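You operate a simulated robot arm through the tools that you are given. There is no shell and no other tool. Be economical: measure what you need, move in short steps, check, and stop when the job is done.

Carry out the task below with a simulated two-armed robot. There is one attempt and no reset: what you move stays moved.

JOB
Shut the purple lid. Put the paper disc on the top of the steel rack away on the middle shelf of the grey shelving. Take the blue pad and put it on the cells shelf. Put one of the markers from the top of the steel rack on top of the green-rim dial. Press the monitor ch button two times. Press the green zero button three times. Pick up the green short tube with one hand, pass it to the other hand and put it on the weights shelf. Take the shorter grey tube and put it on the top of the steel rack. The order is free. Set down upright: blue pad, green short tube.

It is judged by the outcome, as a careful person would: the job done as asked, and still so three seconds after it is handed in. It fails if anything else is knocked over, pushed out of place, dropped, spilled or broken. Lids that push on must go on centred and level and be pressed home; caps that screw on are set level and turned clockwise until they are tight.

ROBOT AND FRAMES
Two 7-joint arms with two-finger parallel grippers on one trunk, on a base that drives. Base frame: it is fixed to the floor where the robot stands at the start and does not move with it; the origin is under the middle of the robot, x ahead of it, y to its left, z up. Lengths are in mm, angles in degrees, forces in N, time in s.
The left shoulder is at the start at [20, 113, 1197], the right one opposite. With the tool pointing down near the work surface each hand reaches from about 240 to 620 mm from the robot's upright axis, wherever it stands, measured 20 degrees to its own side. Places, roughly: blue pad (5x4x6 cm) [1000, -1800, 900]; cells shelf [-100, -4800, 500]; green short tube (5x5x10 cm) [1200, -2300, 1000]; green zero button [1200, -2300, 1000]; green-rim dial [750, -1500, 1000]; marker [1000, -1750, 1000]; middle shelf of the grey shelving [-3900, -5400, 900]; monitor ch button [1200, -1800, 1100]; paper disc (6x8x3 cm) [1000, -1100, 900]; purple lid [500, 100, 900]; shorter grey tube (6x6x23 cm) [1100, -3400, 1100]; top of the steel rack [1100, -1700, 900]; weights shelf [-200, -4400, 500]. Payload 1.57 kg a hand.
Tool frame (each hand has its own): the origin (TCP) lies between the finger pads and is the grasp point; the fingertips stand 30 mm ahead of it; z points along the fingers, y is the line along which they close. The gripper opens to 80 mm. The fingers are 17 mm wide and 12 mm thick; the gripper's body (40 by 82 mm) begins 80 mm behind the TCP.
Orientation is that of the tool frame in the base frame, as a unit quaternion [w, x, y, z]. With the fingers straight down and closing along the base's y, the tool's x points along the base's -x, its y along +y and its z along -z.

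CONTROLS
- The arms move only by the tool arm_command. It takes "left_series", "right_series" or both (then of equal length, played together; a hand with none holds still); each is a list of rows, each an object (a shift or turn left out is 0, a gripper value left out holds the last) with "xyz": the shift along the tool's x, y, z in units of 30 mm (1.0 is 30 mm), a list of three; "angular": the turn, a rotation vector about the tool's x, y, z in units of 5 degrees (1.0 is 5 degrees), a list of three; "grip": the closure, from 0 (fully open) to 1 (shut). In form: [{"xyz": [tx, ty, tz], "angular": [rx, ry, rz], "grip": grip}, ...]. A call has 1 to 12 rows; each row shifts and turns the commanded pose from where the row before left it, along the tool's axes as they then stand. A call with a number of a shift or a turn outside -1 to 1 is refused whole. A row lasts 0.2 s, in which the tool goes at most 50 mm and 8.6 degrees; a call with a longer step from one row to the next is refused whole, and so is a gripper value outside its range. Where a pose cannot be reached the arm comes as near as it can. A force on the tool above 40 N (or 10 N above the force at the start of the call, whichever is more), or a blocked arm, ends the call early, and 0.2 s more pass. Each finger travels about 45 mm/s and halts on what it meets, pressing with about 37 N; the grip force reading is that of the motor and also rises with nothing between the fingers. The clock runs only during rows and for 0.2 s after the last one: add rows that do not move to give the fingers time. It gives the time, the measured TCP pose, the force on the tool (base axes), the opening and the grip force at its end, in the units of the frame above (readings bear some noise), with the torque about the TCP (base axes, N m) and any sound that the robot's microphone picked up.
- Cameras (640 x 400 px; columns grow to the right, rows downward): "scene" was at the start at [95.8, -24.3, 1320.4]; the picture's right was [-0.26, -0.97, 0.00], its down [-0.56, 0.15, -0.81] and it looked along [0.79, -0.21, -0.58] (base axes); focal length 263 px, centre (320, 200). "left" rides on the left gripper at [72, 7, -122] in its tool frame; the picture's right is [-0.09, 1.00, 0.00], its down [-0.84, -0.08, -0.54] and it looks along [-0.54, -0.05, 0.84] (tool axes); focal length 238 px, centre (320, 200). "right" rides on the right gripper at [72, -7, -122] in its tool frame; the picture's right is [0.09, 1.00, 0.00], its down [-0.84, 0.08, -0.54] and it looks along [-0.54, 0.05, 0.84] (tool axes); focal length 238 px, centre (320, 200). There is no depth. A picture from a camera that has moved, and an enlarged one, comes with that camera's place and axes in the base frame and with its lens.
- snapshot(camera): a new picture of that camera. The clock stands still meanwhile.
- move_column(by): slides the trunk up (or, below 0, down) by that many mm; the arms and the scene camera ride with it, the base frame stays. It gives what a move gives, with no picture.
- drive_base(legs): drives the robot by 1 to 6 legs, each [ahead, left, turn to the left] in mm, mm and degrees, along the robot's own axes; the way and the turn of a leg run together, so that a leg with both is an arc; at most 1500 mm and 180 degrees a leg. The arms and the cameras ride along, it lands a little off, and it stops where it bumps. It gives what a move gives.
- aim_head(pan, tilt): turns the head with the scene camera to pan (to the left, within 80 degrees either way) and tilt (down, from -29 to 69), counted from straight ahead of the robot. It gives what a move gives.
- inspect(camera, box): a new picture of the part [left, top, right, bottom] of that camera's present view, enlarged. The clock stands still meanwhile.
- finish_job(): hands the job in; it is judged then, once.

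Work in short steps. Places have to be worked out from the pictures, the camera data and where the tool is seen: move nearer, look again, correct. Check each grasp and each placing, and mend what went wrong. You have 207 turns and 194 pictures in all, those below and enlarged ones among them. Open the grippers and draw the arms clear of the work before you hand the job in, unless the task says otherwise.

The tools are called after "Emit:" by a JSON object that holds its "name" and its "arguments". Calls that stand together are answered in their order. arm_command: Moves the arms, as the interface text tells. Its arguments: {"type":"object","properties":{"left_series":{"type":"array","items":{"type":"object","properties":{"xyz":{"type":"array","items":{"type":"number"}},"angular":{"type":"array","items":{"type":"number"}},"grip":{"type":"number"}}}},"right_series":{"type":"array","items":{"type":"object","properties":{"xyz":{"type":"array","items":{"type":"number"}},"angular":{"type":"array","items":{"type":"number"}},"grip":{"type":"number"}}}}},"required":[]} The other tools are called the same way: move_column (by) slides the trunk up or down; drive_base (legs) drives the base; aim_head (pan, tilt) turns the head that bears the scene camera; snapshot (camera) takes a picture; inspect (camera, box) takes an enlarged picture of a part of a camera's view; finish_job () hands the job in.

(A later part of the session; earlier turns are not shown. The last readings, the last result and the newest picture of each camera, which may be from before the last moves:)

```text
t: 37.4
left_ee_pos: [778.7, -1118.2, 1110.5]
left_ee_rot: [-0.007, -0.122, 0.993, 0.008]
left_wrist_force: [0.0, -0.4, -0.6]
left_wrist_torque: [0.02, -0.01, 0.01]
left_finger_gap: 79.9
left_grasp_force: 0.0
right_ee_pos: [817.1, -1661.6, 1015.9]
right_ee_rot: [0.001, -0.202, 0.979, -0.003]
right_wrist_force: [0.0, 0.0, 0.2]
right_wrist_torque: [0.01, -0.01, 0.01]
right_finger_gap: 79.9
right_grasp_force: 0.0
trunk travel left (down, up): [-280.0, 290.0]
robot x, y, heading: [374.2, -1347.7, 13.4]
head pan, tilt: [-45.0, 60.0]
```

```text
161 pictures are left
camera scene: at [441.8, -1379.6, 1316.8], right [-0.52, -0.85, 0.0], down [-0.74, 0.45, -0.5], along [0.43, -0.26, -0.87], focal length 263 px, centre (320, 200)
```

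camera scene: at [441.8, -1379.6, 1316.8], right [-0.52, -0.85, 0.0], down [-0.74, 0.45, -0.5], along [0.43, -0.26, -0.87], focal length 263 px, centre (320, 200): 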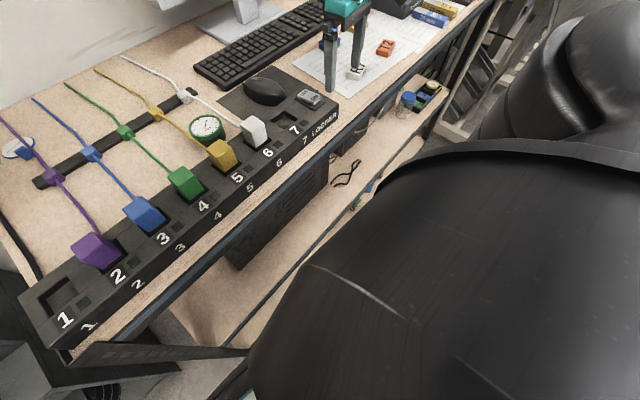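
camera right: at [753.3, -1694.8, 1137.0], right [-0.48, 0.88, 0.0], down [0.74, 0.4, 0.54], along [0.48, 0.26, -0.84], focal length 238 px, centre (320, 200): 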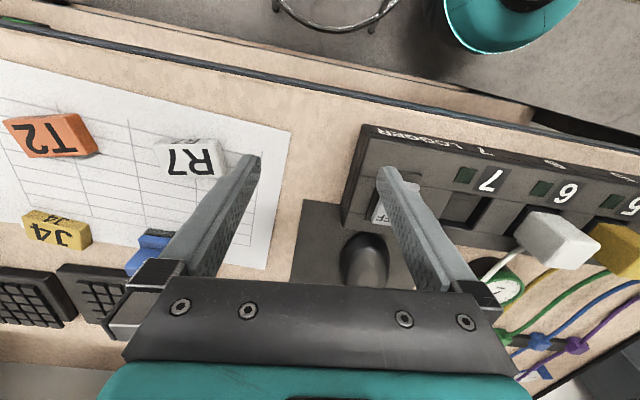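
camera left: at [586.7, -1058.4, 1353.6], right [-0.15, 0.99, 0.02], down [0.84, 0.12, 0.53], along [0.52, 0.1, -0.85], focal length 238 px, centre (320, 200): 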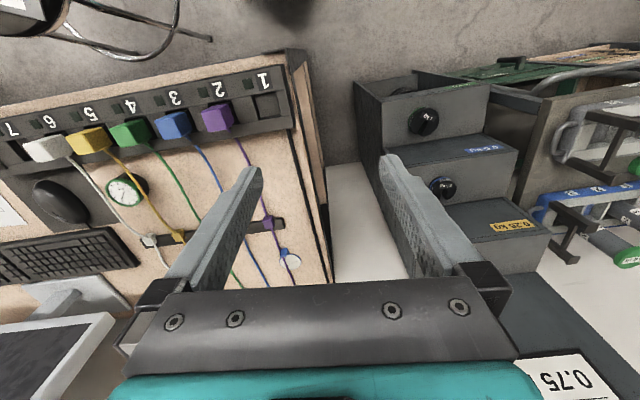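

The arm hides the stool. I'll bring the right hand back in front, then turn the robot about 35° to the right so R7 lies in the right hand's best sector.

Emit:
{"name": "arm_command", "arguments": {"right_series": [{"xyz": [0, 0.5, -1], "angular": [0, 0, 1]}, {"xyz": [0, 0.5, -1], "angular": [0, 0, 1]}, {"xyz": [0, 1, -1]}, {"xyz": [0.3, 1, 0]}, {"xyz": [0.3, 1, 0]}, {"xyz": [0.3, 1, 0]}, {"xyz": [0.3, 1, 0]}, {"xyz": [0, 1, 0]}, {}]}}

Emit:
{"name": "drive_base", "arguments": {"legs": [[0, 0, -35]]}}

Emit:
{"name": "aim_head", "arguments": {"pan": -30, "tilt": 50}}

Emit:
{"name": "snapshot", "arguments": {"camera": "scene"}}

Emit:
{"name": "snapshot", "arguments": {"camera": "right"}}

```text
t: 39.4
left_ee_pos: [778.5, -1119.3, 1111.0]
left_ee_rot: [-0.007, -0.122, 0.992, 0.009]
left_wrist_force: [-0.5, 0.0, -0.3]
left_wrist_torque: [0.0, -0.02, 0.0]
left_finger_gap: 80.1
left_grasp_force: 0.0
right_ee_pos: [728.1, -1466.7, 1104.0]
right_ee_rot: [0.001, -0.117, 0.993, -0.001]
right_wrist_force: [0.3, 0.1, -0.3]
right_wrist_torque: [0.03, -0.05, 0.0]
right_finger_gap: 79.8
right_grasp_force: 0.1
trunk travel left (down, up): [-280.0, 290.0]
robot x, y, heading: [372.7, -1344.4, 13.7]
head pan, tilt: [-45.0, 60.0]
```

```text
t: 41.4
left_ee_pos: [834.6, -1390.3, 1112.1]
left_ee_rot: [-0.004, 0.183, 0.983, 0.009]
left_wrist_force: [0.0, 0.8, 0.2]
left_wrist_torque: [0.0, 0.0, -0.02]
left_finger_gap: 79.9
left_grasp_force: 0.0
right_ee_pos: [595.9, -1650.3, 1105.6]
right_ee_rot: [0.001, 0.188, 0.982, -0.001]
right_wrist_force: [-0.3, -0.4, 0.0]
right_wrist_torque: [0.0, 0.01, 0.01]
right_finger_gap: 79.9
right_grasp_force: 0.1
trunk travel left (down, up): [-280.0, 290.0]
robot x, y, heading: [370.5, -1344.5, -21.6]
head pan, tilt: [-45.0, 60.0]
```

```text
t: 42.2
left_ee_pos: [834.4, -1392.4, 1110.5]
left_ee_rot: [-0.004, 0.183, 0.983, 0.01]
left_wrist_force: [0.7, 0.4, 0.3]
left_wrist_torque: [-0.01, 0.01, 0.01]
left_finger_gap: 80.0
left_grasp_force: 0.0
right_ee_pos: [595.4, -1650.1, 1105.4]
right_ee_rot: [0.001, 0.186, 0.982, 0.0]
right_wrist_force: [0.1, 0.3, 0.0]
right_wrist_torque: [0.01, 0.02, 0.04]
right_finger_gap: 80.3
right_grasp_force: 0.1
trunk travel left (down, up): [-280.0, 290.0]
robot x, y, heading: [375.4, -1347.2, -21.5]
head pan, tilt: [-30.0, 50.0]
```

```text
160 pictures are left
camera scene: at [432.2, -1411.3, 1329.3], right [-0.78, -0.62, 0.0], down [-0.48, 0.6, -0.64], along [0.4, -0.5, -0.77], focal length 263 px, centre (320, 200)
```

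scene: 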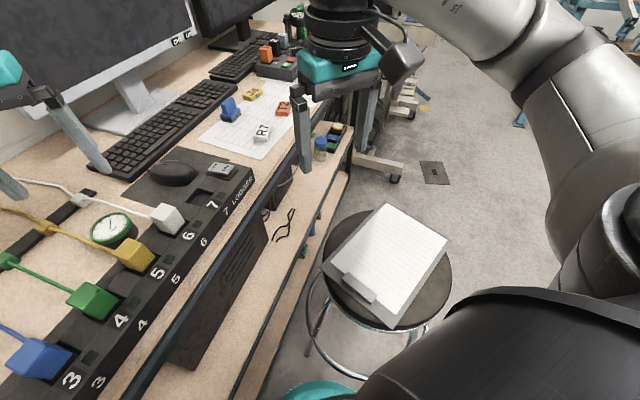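

```text
159 pictures are left
camera right: at [525.0, -1627.8, 1226.2], right [0.28, 0.96, 0.0], down [0.81, -0.24, 0.54], along [0.52, -0.15, -0.84], focal length 238 px, centre (320, 200)
```

right: 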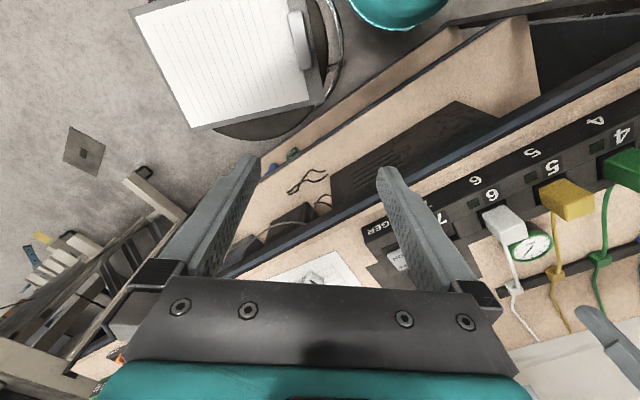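

The base is about 200 mm in radius, so there's little spare room; I'll stay put and try reaching R7 straight ahead from this heading.

Emit:
{"name": "arm_command", "arguments": {"right_series": [{"xyz": [-1, 0, 0.1]}, {"xyz": [-1, 0, 0.2]}, {"xyz": [-1, 0, 0.3]}, {"xyz": [-1, 0, 0.3]}, {"xyz": [-1, 0, 0.3]}, {"xyz": [-1, 0, 0.3]}, {"xyz": [-1, 0, 0.5]}, {"xyz": [-1, 0, 0.5]}, {"xyz": [-1, 0.1, 0.5]}, {"xyz": [-1, 0.1, 0.5]}, {}]}}

Emit:
{"name": "snapshot", "arguments": {"camera": "right"}}

```text
t: 44.6
left_ee_pos: [834.5, -1391.4, 1109.5]
left_ee_rot: [-0.005, 0.183, 0.983, 0.011]
left_wrist_force: [-0.3, 0.8, -0.7]
left_wrist_torque: [0.02, 0.01, 0.01]
left_finger_gap: 79.7
left_grasp_force: 0.1
right_ee_pos: [838.3, -1743.1, 1020.3]
right_ee_rot: [0.001, 0.188, 0.982, 0.0]
right_wrist_force: [-0.6, 0.1, -0.7]
right_wrist_torque: [0.01, -0.01, -0.01]
right_finger_gap: 80.2
right_grasp_force: 0.1
right hand out of reach, approached as far as the arm can: row 9, 10
trunk travel left (down, up): [-280.0, 290.0]
robot x, y, heading: [375.1, -1350.2, -21.6]
head pan, tilt: [-30.0, 50.0]
```

```text
158 pictures are left
camera right: at [767.9, -1721.9, 1142.0], right [0.28, 0.96, 0.0], down [0.81, -0.23, 0.54], along [0.52, -0.15, -0.84], focal length 238 px, centre (320, 200)
```

right: 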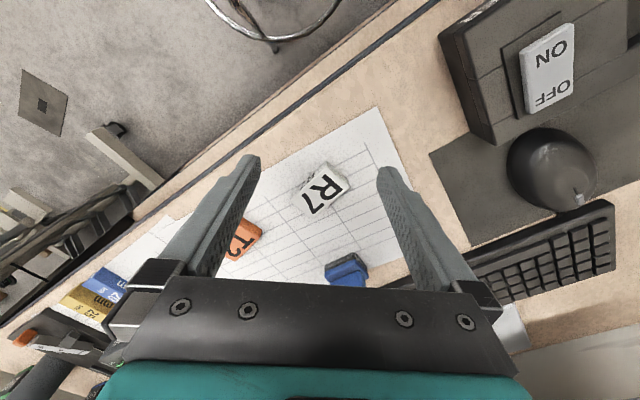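

R7 sits at about [887,-1754,928], turned ~25° in the image; I'm ~45 mm short. I yaw the tool to match the marker and tilt the fingers forward 15° to gain reach.

Emit:
{"name": "arm_command", "arguments": {"right_series": [{"angular": [0, 0, -1]}, {"angular": [0, 0, -1]}, {"angular": [0, 0, -1]}, {"angular": [0, 0, -1]}, {"angular": [0, 0, -1]}, {"angular": [0, -1, 0]}, {"angular": [0, -1, 0]}, {"angular": [0, -1, 0]}, {}]}}

Emit:
{"name": "snapshot", "arguments": {"camera": "right"}}

```text
t: 46.6
left_ee_pos: [834.0, -1391.6, 1109.9]
left_ee_rot: [-0.004, 0.183, 0.983, 0.01]
left_wrist_force: [-0.6, 0.3, -1.0]
left_wrist_torque: [-0.01, 0.02, 0.03]
left_finger_gap: 79.8
left_grasp_force: 0.0
right_ee_pos: [829.3, -1750.6, 1020.6]
right_ee_rot: [0.131, 0.124, 0.983, -0.017]
right_wrist_force: [0.4, 0.0, 0.8]
right_wrist_torque: [-0.01, -0.04, -0.01]
right_finger_gap: 80.0
right_grasp_force: 0.0
right hand out of reach, approached as far as the arm can: row 2, 3, 4, 5
trunk travel left (down, up): [-280.0, 290.0]
robot x, y, heading: [374.8, -1344.7, -21.6]
head pan, tilt: [-30.0, 50.0]
```

```text
157 pictures are left
camera right: at [728.5, -1730.4, 1118.8], right [0.16, 0.99, -0.03], down [0.66, -0.09, 0.74], along [0.73, -0.14, -0.67], focal length 238 px, centre (320, 200)
```

right: 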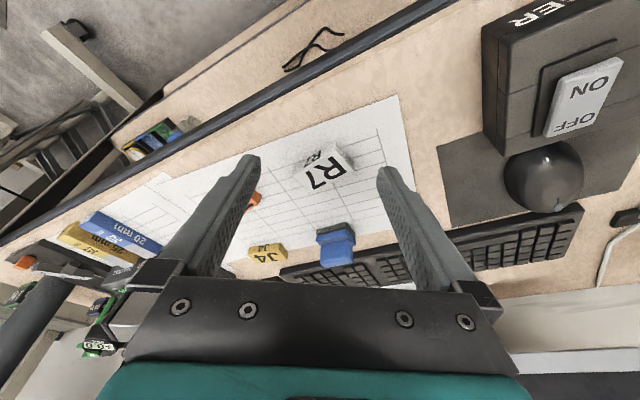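

I'm tilted now; I try stepping forward ~57 mm and down 36 mm with this tilt.

Emit:
{"name": "arm_command", "arguments": {"right_series": [{"xyz": [-0.51, 0.12, 0.55]}, {"xyz": [-0.51, 0.12, 0.55]}, {"xyz": [-0.5, 0.13, 0.55]}, {}]}}

Emit:
{"name": "snapshot", "arguments": {"camera": "right"}}

```text
t: 47.6
left_ee_pos: [835.7, -1392.1, 1108.9]
left_ee_rot: [-0.004, 0.183, 0.983, 0.011]
left_wrist_force: [-0.3, 1.0, 0.1]
left_wrist_torque: [0.0, 0.0, -0.01]
left_finger_gap: 80.0
left_grasp_force: 0.0
right_ee_pos: [886.8, -1753.3, 985.3]
right_ee_rot: [0.131, 0.123, 0.984, -0.018]
right_wrist_force: [0.8, -0.4, 0.7]
right_wrist_torque: [0.04, 0.02, 0.03]
right_finger_gap: 80.0
right_grasp_force: 0.1
trunk travel left (down, up): [-280.0, 290.0]
robot x, y, heading: [375.6, -1344.0, -21.8]
head pan, tilt: [-30.0, 50.0]
```

```text
156 pictures are left
camera right: at [787.0, -1733.8, 1082.7], right [0.16, 0.99, -0.03], down [0.66, -0.09, 0.74], along [0.73, -0.14, -0.67], focal length 238 px, centre (320, 200)
```

right: 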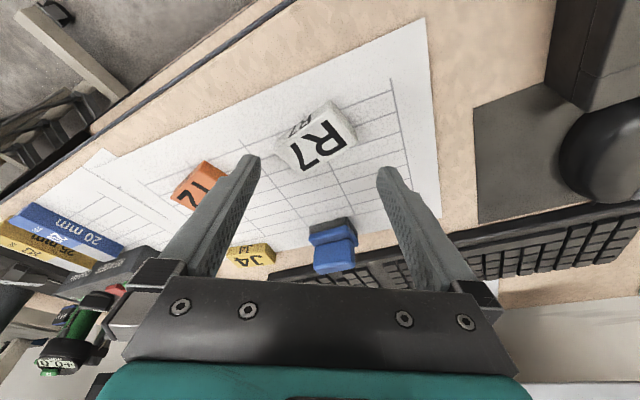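

Reachable with the tilt. R7's long axis runs about 25° from the y axis; best is to grasp its short side, so I yaw the tool about -50° around the vertical.

Emit:
{"name": "arm_command", "arguments": {"right_series": [{"angular": [0.26, 0, 0.96]}, {"angular": [0.26, 0, 0.96]}, {"angular": [0.26, 0, 0.96]}, {"angular": [0.26, 0, 0.96]}, {"angular": [0.26, 0, 0.96]}, {"angular": [0.26, 0, 0.96]}, {"angular": [0.26, 0, 0.96]}, {"angular": [0.26, 0, 0.96]}, {"angular": [0.26, 0, 0.96]}, {"angular": [0.26, 0, 0.96]}, {}]}}

Emit:
{"name": "snapshot", "arguments": {"camera": "right"}}

```text
t: 50.0
left_ee_pos: [836.3, -1392.2, 1110.8]
left_ee_rot: [-0.005, 0.184, 0.983, 0.011]
left_wrist_force: [-0.6, -0.3, -0.7]
left_wrist_torque: [-0.02, 0.02, 0.01]
left_finger_gap: 79.9
left_grasp_force: 0.0
right_ee_pos: [879.5, -1751.8, 983.9]
right_ee_rot: [0.113, 0.526, 0.84, -0.071]
right_wrist_force: [-0.4, 0.4, 0.0]
right_wrist_torque: [-0.02, 0.0, 0.01]
right_finger_gap: 80.1
right_grasp_force: 0.1
right hand out of reach, approached as far as the arm can: row 10
trunk travel left (down, up): [-280.0, 290.0]
robot x, y, heading: [371.3, -1348.1, -21.4]
head pan, tilt: [-30.0, 50.0]
```

```text
155 pictures are left
camera right: at [829.3, -1662.3, 1081.5], right [0.86, 0.51, -0.03], down [0.36, -0.56, 0.74], along [0.37, -0.65, -0.67], focal length 238 px, centre (320, 200)
```

right: 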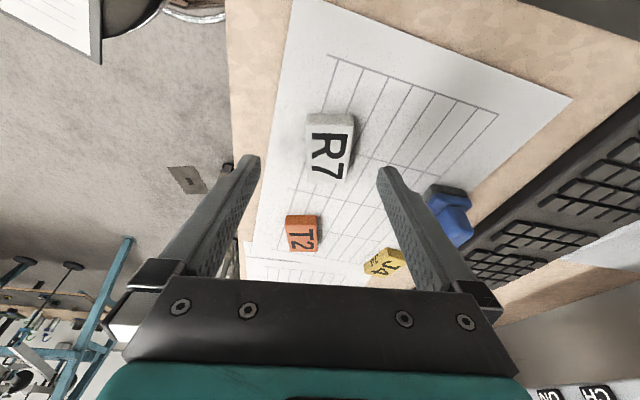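

The tool is now aligned with R7's short side. I descend onto it (tips to about z 921) and close.

Emit:
{"name": "arm_command", "arguments": {"right_series": [{"xyz": [0.09, 0.12, 0.56]}, {"xyz": [0.09, 0.12, 0.56]}, {}, {"grip": 1}, {"grip": 1}, {"grip": 1}, {"grip": 1}, {"grip": 1}]}}

Emit:
{"name": "snapshot", "arguments": {"camera": "right"}}

```text
t: 51.8
left_ee_pos: [832.7, -1391.4, 1111.0]
left_ee_rot: [-0.004, 0.184, 0.983, 0.011]
left_wrist_force: [0.0, 0.8, -0.9]
left_wrist_torque: [0.02, -0.02, -0.01]
left_finger_gap: 80.0
left_grasp_force: 0.1
right_ee_pos: [876.0, -1748.7, 951.1]
right_ee_rot: [0.115, 0.526, 0.84, -0.071]
right_wrist_force: [-7.8, -2.5, 21.7]
right_wrist_torque: [-0.26, 0.6, -0.01]
right_finger_gap: 32.9
right_grasp_force: 35.0
right hand out of reach, approached as far as the arm can: row 1, 2
trunk travel left (down, up): [-280.0, 290.0]
robot x, y, heading: [372.2, -1347.8, -21.5]
head pan, tilt: [-30.0, 50.0]
```

```text
154 pictures are left
camera right: at [824.5, -1659.3, 1048.9], right [0.86, 0.51, -0.02], down [0.36, -0.56, 0.75], along [0.37, -0.65, -0.66], focal length 238 px, centre (320, 200)
```

right: 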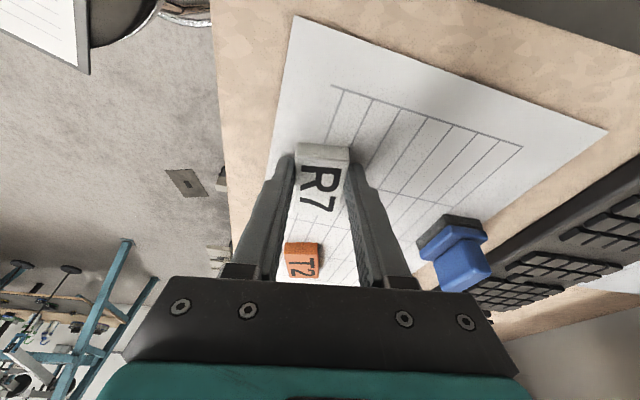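

R7 is gripped (33 mm). I lift it straight up 60 mm and check.

Emit:
{"name": "arm_command", "arguments": {"right_series": [{"xyz": [-0.1, 0, -0.4]}, {"xyz": [-0.26, 0, -0.96]}, {"xyz": [-0.26, 0, -0.96]}, {}]}}

Emit:
{"name": "snapshot", "arguments": {"camera": "right"}}

```text
t: 52.8
left_ee_pos: [835.2, -1392.2, 1109.4]
left_ee_rot: [-0.004, 0.183, 0.983, 0.01]
left_wrist_force: [-0.5, -0.1, -0.6]
left_wrist_torque: [-0.01, -0.01, 0.0]
left_finger_gap: 80.1
left_grasp_force: 0.1
right_ee_pos: [875.9, -1748.4, 1020.2]
right_ee_rot: [0.112, 0.525, 0.841, -0.072]
right_wrist_force: [0.5, -0.2, 0.4]
right_wrist_torque: [0.02, -0.04, 0.0]
right_finger_gap: 32.7
right_grasp_force: 36.9
trunk travel left (down, up): [-280.0, 290.0]
robot x, y, heading: [373.7, -1345.4, -21.3]
head pan, tilt: [-30.0, 50.0]
```

```text
153 pictures are left
camera right: at [825.9, -1658.6, 1119.4], right [0.86, 0.52, -0.03], down [0.36, -0.56, 0.74], along [0.37, -0.65, -0.67], focal length 238 px, centre (320, 200)
```

right: 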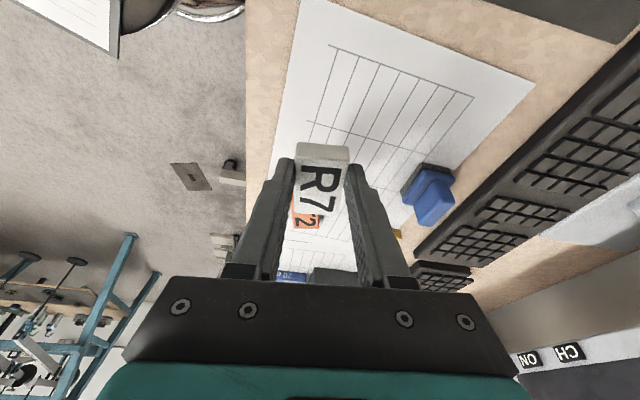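

R7 is held securely. I retract and raise it, then turn the base back +35° which carries it over the dial.

Emit:
{"name": "arm_command", "arguments": {"right_series": [{"xyz": [0.69, -0.43, -0.46]}, {"xyz": [0.69, -0.43, -0.46]}, {"xyz": [0.69, -0.43, -0.46]}, {"xyz": [0.69, -0.43, -0.46]}, {"xyz": [0.69, -0.43, -0.46]}, {}]}}

Emit:
{"name": "drive_base", "arguments": {"legs": [[0, 0, 35]]}}

Emit:
{"name": "aim_head", "arguments": {"pan": -10, "tilt": 40}}

Emit:
{"name": "snapshot", "arguments": {"camera": "right"}}

Emit:
{"name": "snapshot", "arguments": {"camera": "scene"}}

```text
t: 54.2
left_ee_pos: [835.2, -1392.0, 1110.7]
left_ee_rot: [-0.005, 0.184, 0.983, 0.011]
left_wrist_force: [-0.1, 1.0, -0.7]
left_wrist_torque: [-0.02, -0.01, -0.01]
left_finger_gap: 79.8
left_grasp_force: 0.1
right_ee_pos: [766.4, -1669.9, 1060.1]
right_ee_rot: [0.113, 0.526, 0.84, -0.071]
right_wrist_force: [0.1, -0.2, -0.8]
right_wrist_torque: [0.01, 0.01, -0.02]
right_finger_gap: 32.5
right_grasp_force: 36.8
trunk travel left (down, up): [-280.0, 290.0]
robot x, y, heading: [375.1, -1342.4, -21.6]
head pan, tilt: [-30.0, 50.0]
```

```text
t: 56.3
left_ee_pos: [778.5, -1118.4, 1110.7]
left_ee_rot: [-0.007, -0.121, 0.993, 0.009]
left_wrist_force: [0.0, 0.2, 0.0]
left_wrist_torque: [0.0, -0.01, 0.02]
left_finger_gap: 80.0
left_grasp_force: 0.0
right_ee_pos: [882.5, -1387.2, 1059.0]
right_ee_rot: [0.129, 0.248, 0.96, -0.033]
right_wrist_force: [0.2, -1.2, -0.4]
right_wrist_torque: [0.02, 0.01, 0.01]
right_finger_gap: 32.8
right_grasp_force: 37.3
trunk travel left (down, up): [-280.0, 290.0]
robot x, y, heading: [374.1, -1347.9, 13.3]
head pan, tilt: [-30.0, 50.0]
```

```text
t: 57.1
left_ee_pos: [777.3, -1119.5, 1110.8]
left_ee_rot: [-0.007, -0.121, 0.993, 0.009]
left_wrist_force: [0.8, -0.3, -0.1]
left_wrist_torque: [0.01, 0.02, -0.01]
left_finger_gap: 79.9
left_grasp_force: 0.1
right_ee_pos: [883.0, -1386.0, 1060.5]
right_ee_rot: [0.129, 0.249, 0.959, -0.034]
right_wrist_force: [-0.4, 1.2, 0.5]
right_wrist_torque: [0.03, 0.02, 0.01]
right_finger_gap: 32.6
right_grasp_force: 36.9
trunk travel left (down, up): [-280.0, 290.0]
robot x, y, heading: [372.2, -1346.6, 13.6]
head pan, tilt: [-10.0, 40.0]
```

```text
152 pictures are left
camera right: at [789.8, -1341.4, 1158.0], right [0.41, 0.91, -0.02], down [0.62, -0.25, 0.74], along [0.67, -0.32, -0.67], focal length 238 px, centre (320, 200)
```

right: 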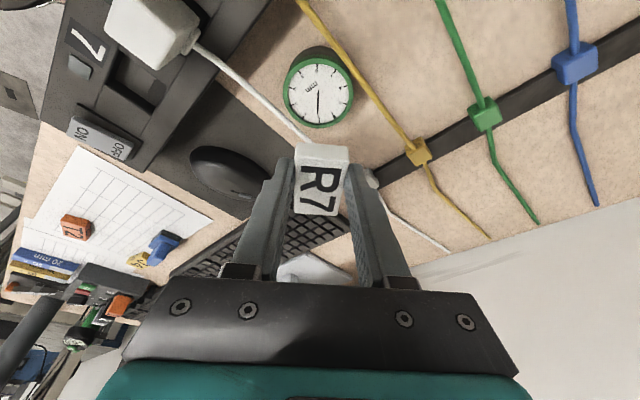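

```text
151 pictures are left
camera scene: at [469.8, -1339.9, 1343.5], right [0.06, -1.0, 0.0], down [-0.64, -0.04, -0.77], along [0.76, 0.04, -0.64], focal length 263 px, centre (320, 200)
```

scene: 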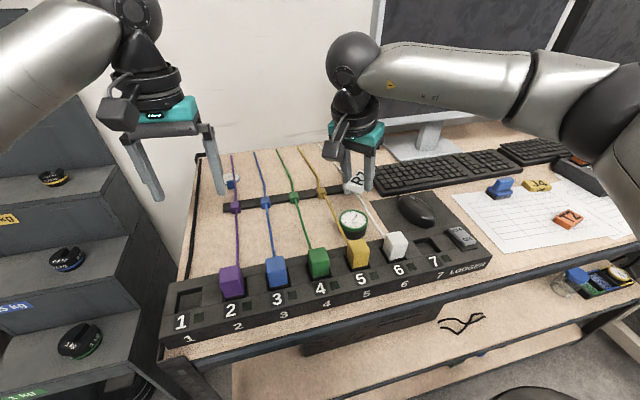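

Dial top centre triangulates to about [869,-1384,948]. I shift R7 over it and come down to 15 mm above.

Emit:
{"name": "arm_command", "arguments": {"right_series": [{"xyz": [0.44, -0.06, 0.63]}, {"xyz": [0.44, -0.06, 0.63]}, {"xyz": [0.44, -0.05, 0.63]}, {}]}}

Emit:
{"name": "inspect", "arguments": {"camera": "scene", "box": [300, 160, 420, 260]}}

Emit:
{"name": "inspect", "arguments": {"camera": "right", "box": [220, 60, 420, 240]}}

Emit:
{"name": "snapshot", "arguments": {"camera": "left"}}

```text
t: 58.1
left_ee_pos: [778.0, -1119.6, 1110.3]
left_ee_rot: [-0.008, -0.12, 0.993, 0.01]
left_wrist_force: [0.3, 1.0, -0.2]
left_wrist_torque: [0.0, 0.0, 0.01]
left_finger_gap: 79.8
left_grasp_force: 0.1
right_ee_pos: [857.9, -1379.2, 994.7]
right_ee_rot: [0.129, 0.248, 0.959, -0.033]
right_wrist_force: [-0.2, -0.3, -0.6]
right_wrist_torque: [0.02, 0.01, -0.01]
right_finger_gap: 32.8
right_grasp_force: 36.7
trunk travel left (down, up): [-280.0, 290.0]
robot x, y, heading: [374.0, -1348.0, 13.4]
head pan, tilt: [-10.0, 40.0]
```

```text
4.00 times, centred on (360, 210) of scene
camera zoom: at [469.8, -1339.8, 1343.5], right [0.06, -1.0, 0.0], down [-0.64, -0.04, -0.77], along [0.76, 0.04, -0.64], focal length 1052 px, centre (160, 160)
```

zoom: 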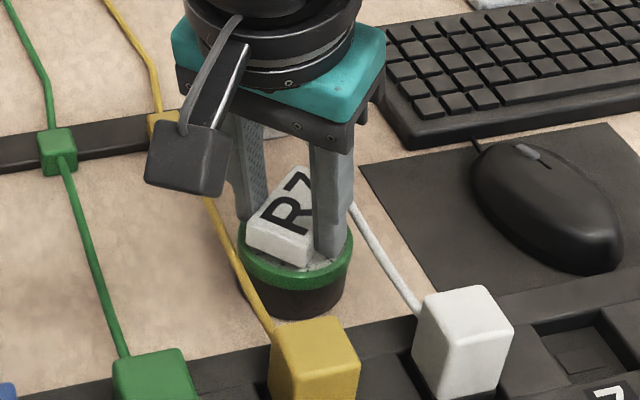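

```text
2.22 times, centred on (320, 150) of right
camera zoom: at [766.3, -1334.9, 1093.2], right [0.41, 0.91, -0.02], down [0.62, -0.25, 0.74], along [0.67, -0.32, -0.67], focal length 530 px, centre (320, 311)
```

zoom: 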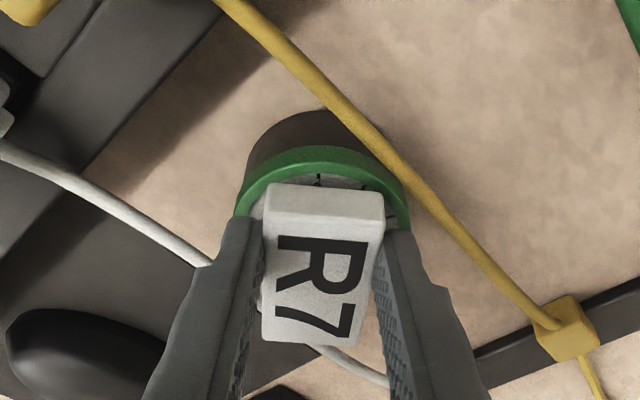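

```text
148 pictures are left
camera left: at [707.3, -1133.6, 1233.6], right [-0.15, 0.99, 0.02], down [0.84, 0.12, 0.53], along [0.52, 0.09, -0.85], focal length 238 px, centre (320, 200)
```

left: 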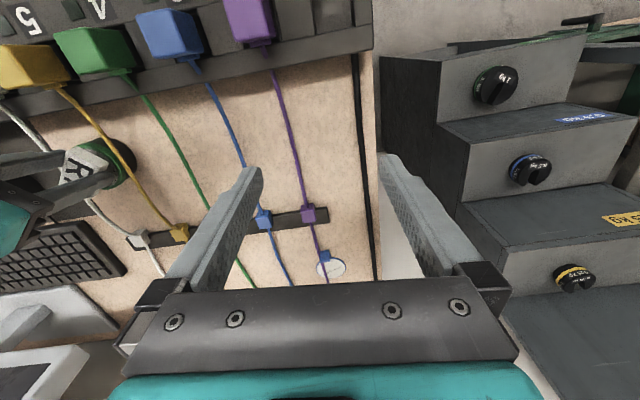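

R7 looks centred above the dial. I descend in small steps watching the force.

Emit:
{"name": "arm_command", "arguments": {"right_series": [{"xyz": [0.05, 0, 0.2]}, {"xyz": [0.04, 0, 0.15]}, {"xyz": [0.03, 0, 0.1]}, {}]}}

Emit:
{"name": "inspect", "arguments": {"camera": "scene", "box": [300, 160, 420, 260]}}

```text
t: 59.2
left_ee_pos: [778.9, -1118.4, 1110.7]
left_ee_rot: [-0.007, -0.12, 0.993, 0.008]
left_wrist_force: [-0.9, 0.5, -0.8]
left_wrist_torque: [0.0, -0.01, -0.02]
left_finger_gap: 80.1
left_grasp_force: 0.1
right_ee_pos: [863.2, -1378.8, 986.3]
right_ee_rot: [0.135, 0.25, 0.958, -0.03]
right_wrist_force: [-1.5, -1.5, 12.1]
right_wrist_torque: [-0.16, 0.21, -0.09]
right_finger_gap: 32.4
right_grasp_force: 37.4
trunk travel left (down, up): [-280.0, 290.0]
robot x, y, heading: [371.9, -1346.4, 13.4]
head pan, tilt: [-10.0, 40.0]
stopped in row 4 (right hand): the force on the tool passed its limit at 40 N (the readings are from after the stop); the commanded pose is now the measured one
```

```text
4.00 times, centred on (360, 210) of scene
camera zoom: at [469.3, -1339.7, 1343.3], right [0.06, -1.0, 0.0], down [-0.64, -0.04, -0.77], along [0.76, 0.04, -0.64], focal length 1052 px, centre (160, 160)
```

zoom: 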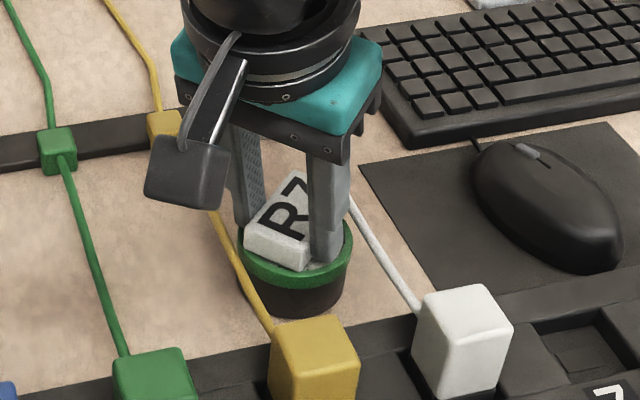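

Contact made and R7 sits flat and near centre on the dial. I open a little and withdraw along the tool axis.

Emit:
{"name": "arm_command", "arguments": {"right_series": [{"xyz": [-0.02, 0, -0.05], "grip": 0.45}, {"grip": 0.45}, {"grip": 0.45}, {"xyz": [0, 0, -0.5]}, {"xyz": [0, 0, -1]}, {"xyz": [0, 0, -1]}, {"xyz": [0, 0, -1]}, {}]}}

Emit:
{"name": "inspect", "arguments": {"camera": "scene", "box": [300, 160, 420, 260]}}

Emit:
{"name": "snapshot", "arguments": {"camera": "right"}}

```text
t: 61.0
left_ee_pos: [778.6, -1119.6, 1110.9]
left_ee_rot: [-0.008, -0.121, 0.993, 0.009]
left_wrist_force: [0.0, 0.6, 0.4]
left_wrist_torque: [-0.04, -0.02, 0.01]
left_finger_gap: 79.9
left_grasp_force: 0.1
right_ee_pos: [837.4, -1366.6, 1087.5]
right_ee_rot: [0.133, 0.249, 0.959, -0.031]
right_wrist_force: [0.7, 0.0, 0.2]
right_wrist_torque: [0.03, 0.02, 0.0]
right_finger_gap: 43.7
right_grasp_force: 0.1
trunk travel left (down, up): [-280.0, 290.0]
robot x, y, heading: [373.3, -1346.0, 13.3]
head pan, tilt: [-10.0, 40.0]
```

```text
4.00 times, centred on (360, 210) of scene
camera zoom: at [469.9, -1340.0, 1343.5], right [0.06, -1.0, 0.0], down [-0.64, -0.04, -0.77], along [0.76, 0.04, -0.64], focal length 1052 px, centre (160, 160)
```

zoom: 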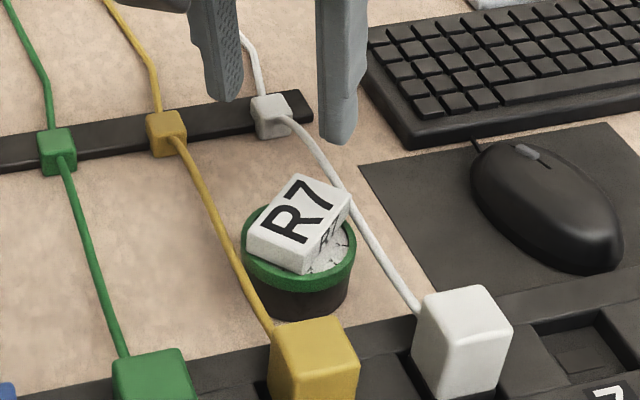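

```text
145 pictures are left
camera right: at [743.5, -1322.6, 1185.3], right [0.41, 0.91, -0.02], down [0.61, -0.26, 0.75], along [0.68, -0.32, -0.66], focal length 238 px, centre (320, 200)
```

right: 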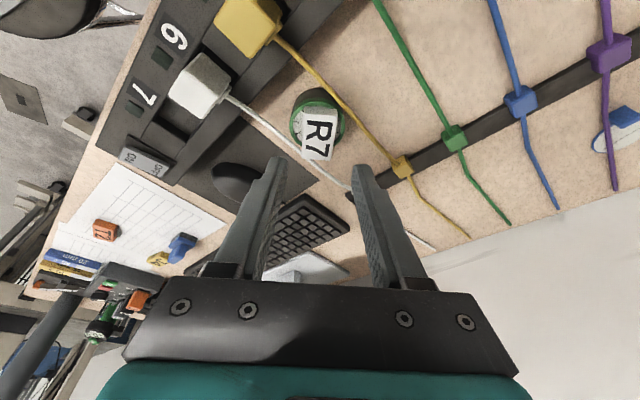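

R7 is on the dial; I check closely that it is stable and level.

Emit:
{"name": "inspect", "arguments": {"camera": "right", "box": [260, 60, 380, 190]}}

Emit:
{"name": "inspect", "arguments": {"camera": "scene", "box": [330, 190, 380, 240]}}

```text
3.08 times, centred on (320, 125) of right
camera zoom: at [743.5, -1322.6, 1185.3], right [0.41, 0.91, -0.02], down [0.61, -0.26, 0.75], along [0.68, -0.32, -0.66], focal length 733 px, centre (320, 431)
```

zoom: 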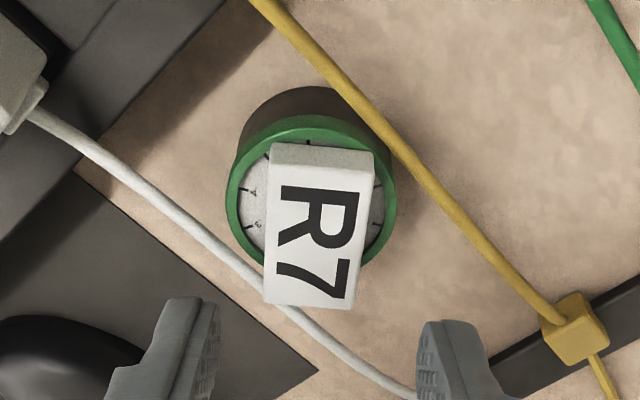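

```text
8.00 times, centred on (355, 215) of scene
camera zoom: at [469.9, -1340.0, 1343.5], right [0.06, -1.0, 0.0], down [-0.64, -0.04, -0.77], along [0.76, 0.04, -0.64], focal length 2105 px, centre (40, 80)
```

zoom: 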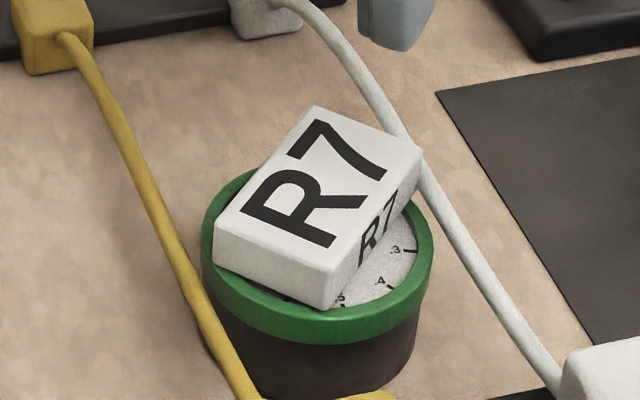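

R7 rests level on the dial. The CH button triangulates to [1215,-1782,1060], best reached from the right of the stool, so I back out and go around.

Emit:
{"name": "drive_base", "arguments": {"legs": [[-450, 0, 0], [0, -830, 0]]}}

Emit:
{"name": "aim_head", "arguments": {"pan": 0, "tilt": 30}}

Emit:
{"name": "snapshot", "arguments": {"camera": "scene"}}

```text
t: 67.8
left_ee_pos: [536.0, -2036.1, 1109.3]
left_ee_rot: [-0.008, -0.119, 0.993, 0.009]
left_wrist_force: [0.4, -0.7, 0.3]
left_wrist_torque: [0.04, -0.02, -0.03]
left_finger_gap: 80.0
left_grasp_force: 0.0
right_ee_pos: [595.3, -2284.0, 1087.1]
right_ee_rot: [0.134, 0.25, 0.959, -0.031]
right_wrist_force: [0.1, -0.9, 0.4]
right_wrist_torque: [-0.04, -0.01, 0.02]
right_finger_gap: 44.4
right_grasp_force: 0.1
trunk travel left (down, up): [-280.0, 290.0]
robot x, y, heading: [133.4, -2265.5, 13.6]
head pan, tilt: [-10.0, 40.0]
```

```text
t: 68.5
left_ee_pos: [534.9, -2036.3, 1112.0]
left_ee_rot: [-0.007, -0.12, 0.993, 0.008]
left_wrist_force: [-0.1, -0.7, 0.1]
left_wrist_torque: [-0.02, -0.02, -0.01]
left_finger_gap: 80.3
left_grasp_force: 0.1
right_ee_pos: [594.9, -2284.1, 1088.0]
right_ee_rot: [0.133, 0.25, 0.959, -0.03]
right_wrist_force: [-0.2, -0.1, 1.1]
right_wrist_torque: [0.0, -0.02, 0.01]
right_finger_gap: 44.1
right_grasp_force: 0.1
trunk travel left (down, up): [-280.0, 290.0]
robot x, y, heading: [129.9, -2261.9, 13.5]
head pan, tilt: [0.0, 30.0]
```

```text
142 pictures are left
camera scene: at [230.4, -2240.3, 1358.8], right [0.23, -0.97, 0.0], down [-0.49, -0.12, -0.87], along [0.84, 0.2, -0.5], focal length 263 px, centre (320, 200)
```

scene: 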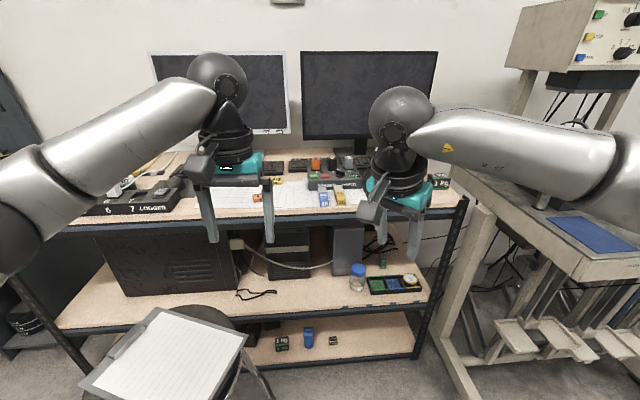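

I zoom in on the right part of the rack top for the gauge, green tube and zero button.

Emit:
{"name": "inspect", "arguments": {"camera": "scene", "box": [230, 120, 470, 230]}}

Emit:
{"name": "snapshot", "arguments": {"camera": "right"}}

Emit:
{"name": "snapshot", "arguments": {"camera": "left"}}

```text
2.67 times, centred on (350, 175) of scene
camera zoom: at [230.4, -2240.3, 1358.8], right [0.23, -0.97, 0.0], down [-0.49, -0.12, -0.87], along [0.84, 0.2, -0.5], focal length 702 px, centre (240, 267)
```

zoom: 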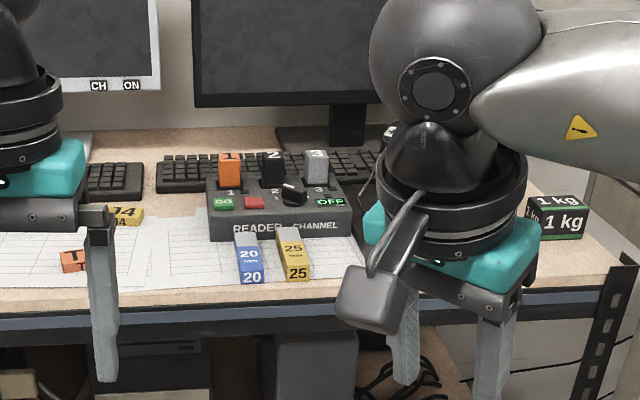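

```text
140 pictures are left
camera right: at [501.1, -2239.0, 1185.0], right [0.41, 0.91, -0.02], down [0.61, -0.26, 0.75], along [0.68, -0.32, -0.66], focal length 238 px, centre (320, 200)
```

right: 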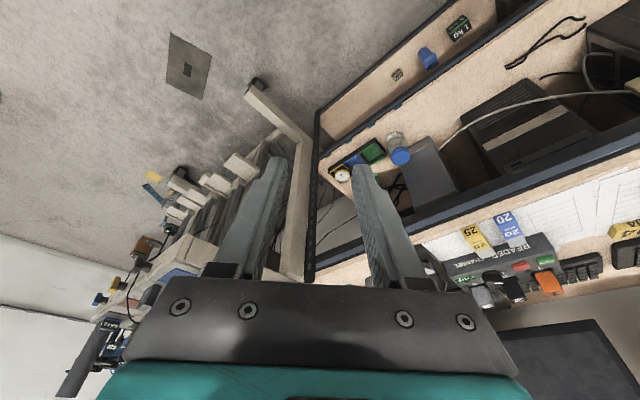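

```text
139 pictures are left
camera left: at [464.8, -2050.1, 1233.6], right [-0.15, 0.99, 0.02], down [0.84, 0.12, 0.53], along [0.52, 0.09, -0.85], focal length 238 px, centre (320, 200)
```

left: 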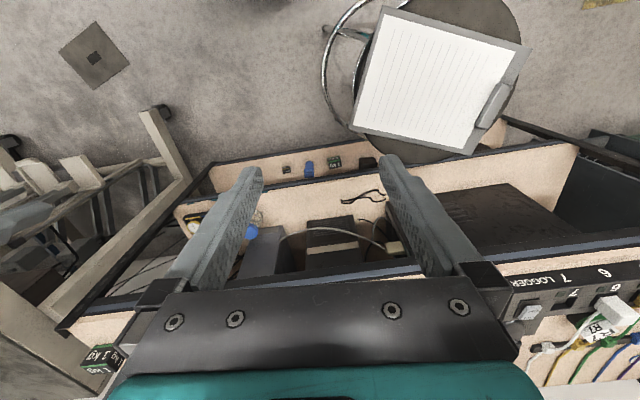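

The gauge is hidden behind my right hand. I raise the trunk 120 mm so both hands clear it, and approach to about [600,-2240] facing the rack.

Emit:
{"name": "move_column", "arguments": {"by": 120}}

Emit:
{"name": "drive_base", "arguments": {"legs": [[440, -90, 4]]}}

Emit:
{"name": "aim_head", "arguments": {"pan": 0, "tilt": 40}}

Emit:
{"name": "snapshot", "arguments": {"camera": "scene"}}

Emit:
{"name": "snapshot", "arguments": {"camera": "right"}}

```text
t: 70.0
left_ee_pos: [534.7, -2035.8, 1230.2]
left_ee_rot: [-0.007, -0.12, 0.993, 0.009]
left_wrist_force: [-0.3, -0.6, -0.9]
left_wrist_torque: [0.04, 0.01, 0.0]
left_finger_gap: 79.8
left_grasp_force: 0.0
right_ee_pos: [593.9, -2284.7, 1207.6]
right_ee_rot: [0.133, 0.249, 0.959, -0.032]
right_wrist_force: [-0.1, 0.1, -0.9]
right_wrist_torque: [-0.03, 0.0, 0.03]
right_finger_gap: 44.0
right_grasp_force: 0.0
trunk travel left (down, up): [-400.0, 170.0]
robot x, y, heading: [132.7, -2258.1, 13.4]
head pan, tilt: [0.0, 30.0]
```

```text
t: 72.7
left_ee_pos: [964.7, -1976.9, 1231.8]
left_ee_rot: [-0.007, -0.156, 0.988, 0.009]
left_wrist_force: [-0.5, -0.3, 0.2]
left_wrist_torque: [0.01, -0.02, -0.03]
left_finger_gap: 79.8
left_grasp_force: 0.0
right_ee_pos: [1041.8, -2220.4, 1206.5]
right_ee_rot: [0.134, 0.215, 0.967, -0.026]
right_wrist_force: [0.1, 1.1, 0.1]
right_wrist_torque: [0.0, -0.01, 0.0]
right_finger_gap: 44.0
right_grasp_force: 0.1
trunk travel left (down, up): [-400.0, 170.0]
robot x, y, heading: [574.7, -2233.1, 17.4]
head pan, tilt: [0.0, 30.0]
```

```text
t: 73.5
left_ee_pos: [964.2, -1977.1, 1231.0]
left_ee_rot: [-0.008, -0.157, 0.988, 0.008]
left_wrist_force: [-0.1, 0.0, -0.8]
left_wrist_torque: [0.0, 0.0, 0.0]
left_finger_gap: 80.0
left_grasp_force: 0.1
right_ee_pos: [1041.6, -2220.5, 1207.6]
right_ee_rot: [0.133, 0.216, 0.967, -0.027]
right_wrist_force: [1.2, -0.2, 0.4]
right_wrist_torque: [0.02, -0.01, 0.02]
right_finger_gap: 44.1
right_grasp_force: 0.0
trunk travel left (down, up): [-400.0, 170.0]
robot x, y, heading: [578.4, -2235.1, 17.8]
head pan, tilt: [0.0, 40.0]
```

```text
138 pictures are left
camera scene: at [669.7, -2205.0, 1463.6], right [0.3, -0.95, 0.0], down [-0.61, -0.19, -0.77], along [0.73, 0.23, -0.64], focal length 263 px, centre (320, 200)
```

scene: 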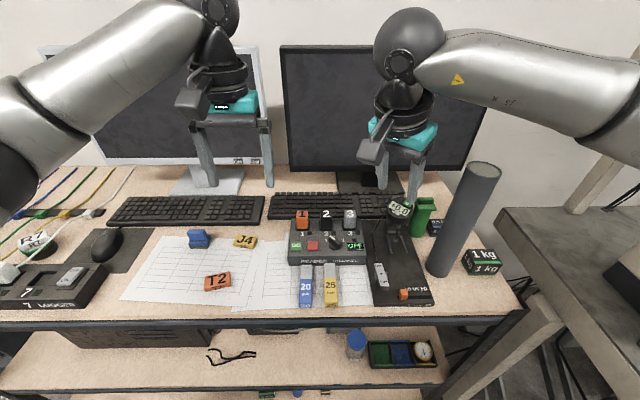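

```text
137 pictures are left
camera right: at [944.9, -2182.4, 1305.1], right [0.34, 0.94, -0.02], down [0.63, -0.21, 0.75], along [0.7, -0.27, -0.66], focal length 238 px, centre (320, 200)
```

right: 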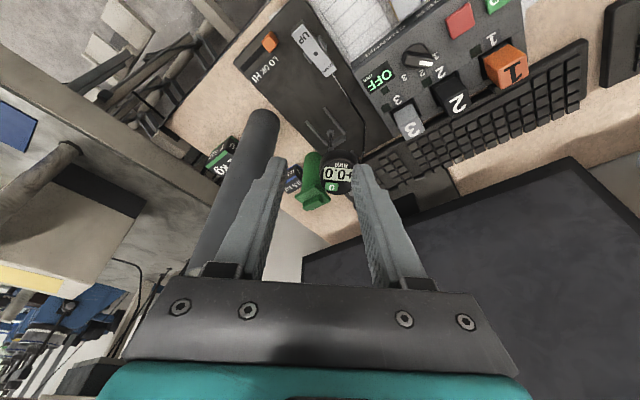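

Emit:
{"name": "inspect", "arguments": {"camera": "scene", "box": [280, 140, 520, 320]}}

Emit:
{"name": "inspect", "arguments": {"camera": "right", "box": [200, 20, 400, 220]}}

Emit:
{"name": "inspect", "arguments": {"camera": "scene", "box": [120, 140, 300, 310]}}

```text
2.22 times, centred on (400, 230) of scene
camera zoom: at [669.7, -2205.0, 1463.6], right [0.3, -0.95, 0.0], down [-0.61, -0.19, -0.77], along [0.73, 0.23, -0.64], focal length 585 px, centre (142, 133)
```

zoom: 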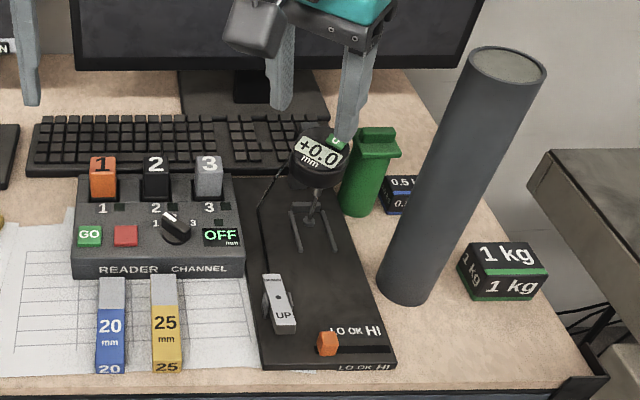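

```text
2.00 times, centred on (300, 120) of right
camera zoom: at [944.9, -2182.4, 1305.1], right [0.34, 0.94, -0.02], down [0.63, -0.21, 0.75], along [0.7, -0.27, -0.66], focal length 477 px, centre (360, 360)
```

zoom: 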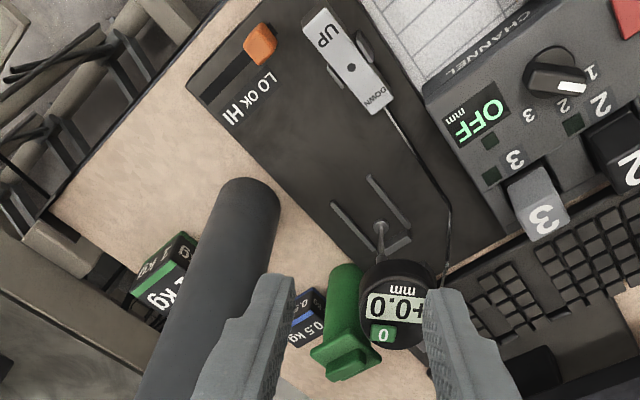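

```text
2.35 times, centred on (210, 225) of scene
camera zoom: at [669.7, -2205.0, 1463.6], right [0.3, -0.95, 0.0], down [-0.61, -0.19, -0.77], along [0.73, 0.23, -0.64], focal length 619 px, centre (579, 141)
```

zoom: 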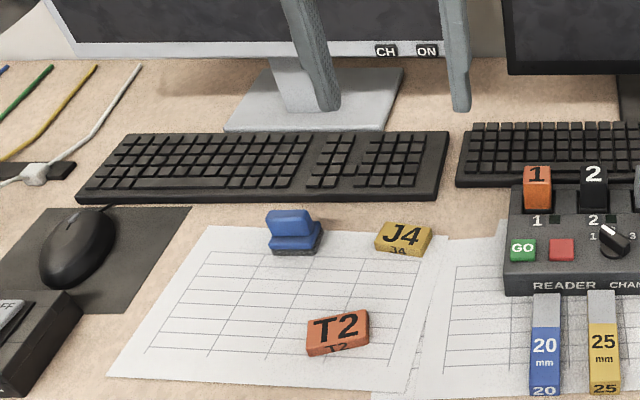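

Zero button is on the gauge head near [1188,-2259,1052]; green tube beside it; CH near [1215,-1787,1065] with ON 48 mm to its right. I retract the right hand, drive 110 mm closer, and pitch the left hand forward to point at the monitor.

Emit:
{"name": "arm_command", "arguments": {"right_series": [{"xyz": [0.97, 0, -0.26]}, {"xyz": [0.97, 0, -0.26]}, {"xyz": [0.97, 0, -0.26]}, {"xyz": [0.97, 0, -0.26]}, {"xyz": [0.97, 0, -0.26]}, {"xyz": [0.97, 0, -0.26]}, {}]}}

Emit:
{"name": "drive_base", "arguments": {"legs": [[110, 0, 0]]}}

Emit:
{"name": "arm_command", "arguments": {"left_series": [{"xyz": [1, 0, 0], "grip": 1}, {"xyz": [1, 0, 0], "angular": [0, -1, 0]}, {"xyz": [1, 0, 0], "angular": [0, -1, 0]}, {"angular": [0, -1, 0]}, {"angular": [0, -1, 0]}, {"angular": [0, -1, 0]}, {"angular": [0, -1, 0]}, {"angular": [0, -1, 0]}, {"angular": [0, -1, 0]}, {"angular": [0, -1, 0]}, {"angular": [0, -1, 0]}, {"angular": [0, -1, 0]}]}}

Emit:
{"name": "snapshot", "arguments": {"camera": "left"}}

```text
t: 75.0
left_ee_pos: [965.8, -1977.7, 1230.3]
left_ee_rot: [-0.008, -0.156, 0.988, 0.008]
left_wrist_force: [0.5, -0.1, 0.0]
left_wrist_torque: [0.0, -0.04, 0.01]
left_finger_gap: 80.2
left_grasp_force: 0.1
right_ee_pos: [878.4, -2144.3, 1205.7]
right_ee_rot: [0.134, 0.215, 0.967, -0.026]
right_wrist_force: [-0.3, 1.0, -0.1]
right_wrist_torque: [-0.01, 0.01, -0.03]
right_finger_gap: 43.8
right_grasp_force: 0.0
trunk travel left (down, up): [-400.0, 170.0]
robot x, y, heading: [576.5, -2234.0, 17.6]
head pan, tilt: [0.0, 40.0]
```

```text
t: 76.2
left_ee_pos: [1069.9, -1944.1, 1229.7]
left_ee_rot: [-0.009, -0.156, 0.988, 0.008]
left_wrist_force: [-0.6, -0.4, 0.2]
left_wrist_torque: [0.0, 0.02, -0.02]
left_finger_gap: 80.0
left_grasp_force: 0.1
right_ee_pos: [983.1, -2110.8, 1205.1]
right_ee_rot: [0.134, 0.215, 0.967, -0.026]
right_wrist_force: [0.1, 0.5, 0.6]
right_wrist_torque: [-0.02, 0.01, -0.03]
right_finger_gap: 43.9
right_grasp_force: 0.2
trunk travel left (down, up): [-400.0, 170.0]
robot x, y, heading: [684.1, -2200.0, 17.4]
head pan, tilt: [0.0, 40.0]
```

```text
t: 78.8
left_ee_pos: [1038.8, -1970.3, 1237.1]
left_ee_rot: [0.451, -0.134, 0.879, 0.079]
left_wrist_force: [-0.1, -0.4, 0.1]
left_wrist_torque: [-0.03, 0.02, 0.0]
left_finger_gap: 0.0
left_grasp_force: 21.2
left hand out of reach, approached as far as the arm can: row 9, 10, 11, 12
right_ee_pos: [981.9, -2110.7, 1205.1]
right_ee_rot: [0.134, 0.215, 0.967, -0.027]
right_wrist_force: [0.4, -0.4, -0.6]
right_wrist_torque: [-0.01, 0.01, 0.0]
right_finger_gap: 43.7
right_grasp_force: 0.0
trunk travel left (down, up): [-400.0, 170.0]
robot x, y, heading: [684.3, -2197.5, 17.4]
head pan, tilt: [0.0, 40.0]
```

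```text
133 pictures are left
camera left: at [900.6, -2010.9, 1250.1], right [-0.26, 0.96, 0.09], down [0.07, -0.08, 0.99], along [0.96, 0.26, -0.05], focal length 238 px, centre (320, 200)
```

left: 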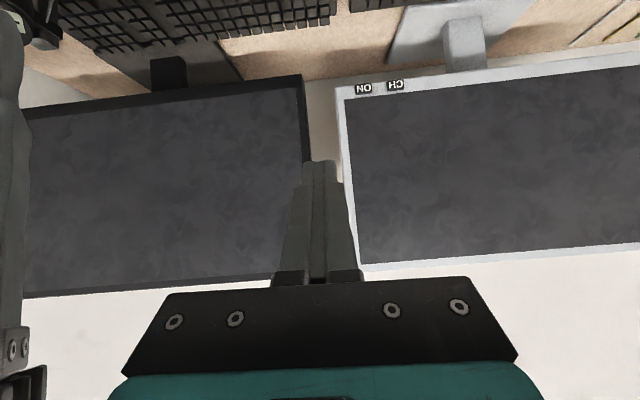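

The hand pitched 54° and CH reads at [1215,-1785,1064], matching. I move most of the way toward it and pitch more as the arm extends.

Emit:
{"name": "arm_command", "arguments": {"left_series": [{"xyz": [0.12, 0.45, 0.86]}, {"xyz": [0.12, 0.45, 0.86]}, {"xyz": [0.12, 0.45, 0.86]}, {"xyz": [0.12, 0.45, 0.86]}, {"xyz": [0.12, 0.45, 0.86]}, {"xyz": [0.12, 0.45, 0.5]}, {"angular": [0, -1, 0]}, {"angular": [0, -1, 0]}, {"angular": [0, -1, 0]}, {"angular": [0, -1, 0]}, {}]}}

Emit:
{"name": "snapshot", "arguments": {"camera": "left"}}

Emit:
{"name": "snapshot", "arguments": {"camera": "scene"}}

```text
t: 81.2
left_ee_pos: [1111.0, -1860.3, 1138.6]
left_ee_rot: [0.596, -0.119, 0.787, 0.102]
left_wrist_force: [0.3, -0.2, -0.1]
left_wrist_torque: [0.04, 0.0, 0.02]
left_finger_gap: 0.1
left_grasp_force: 21.8
right_ee_pos: [981.6, -2109.6, 1204.8]
right_ee_rot: [0.134, 0.215, 0.967, -0.026]
right_wrist_force: [0.0, 0.7, -0.2]
right_wrist_torque: [-0.01, -0.04, 0.0]
right_finger_gap: 43.9
right_grasp_force: 0.0
trunk travel left (down, up): [-400.0, 170.0]
robot x, y, heading: [685.2, -2197.4, 17.5]
head pan, tilt: [0.0, 40.0]
```

```text
132 pictures are left
camera left: at [977.4, -1897.7, 1101.3], right [-0.28, 0.95, 0.11], down [-0.25, -0.18, 0.95], along [0.93, 0.24, 0.29], focal length 238 px, centre (320, 200)
```

left: 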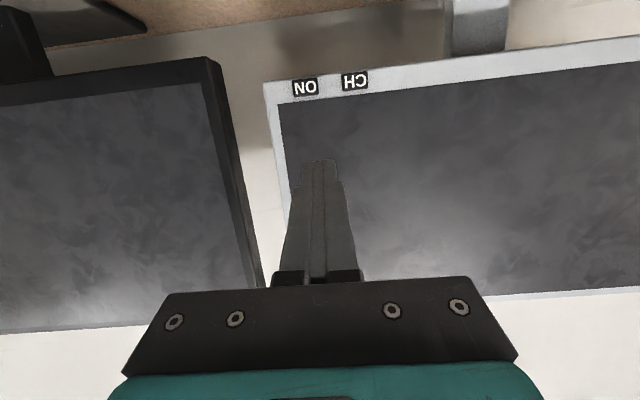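

```text
131 pictures are left
camera scene: at [774.6, -2171.9, 1463.5], right [0.3, -0.95, 0.0], down [-0.61, -0.19, -0.77], along [0.73, 0.23, -0.64], focal length 263 px, centre (320, 200)
```

scene: 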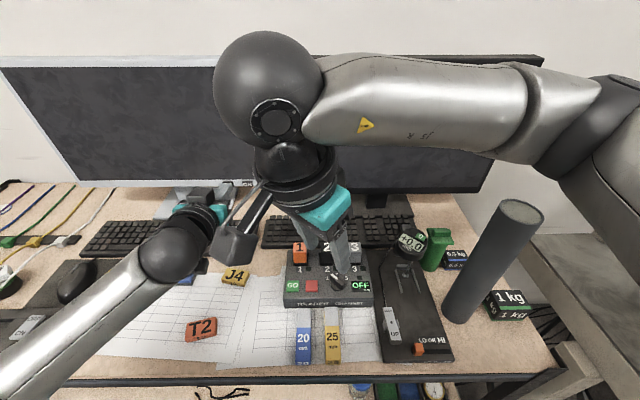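

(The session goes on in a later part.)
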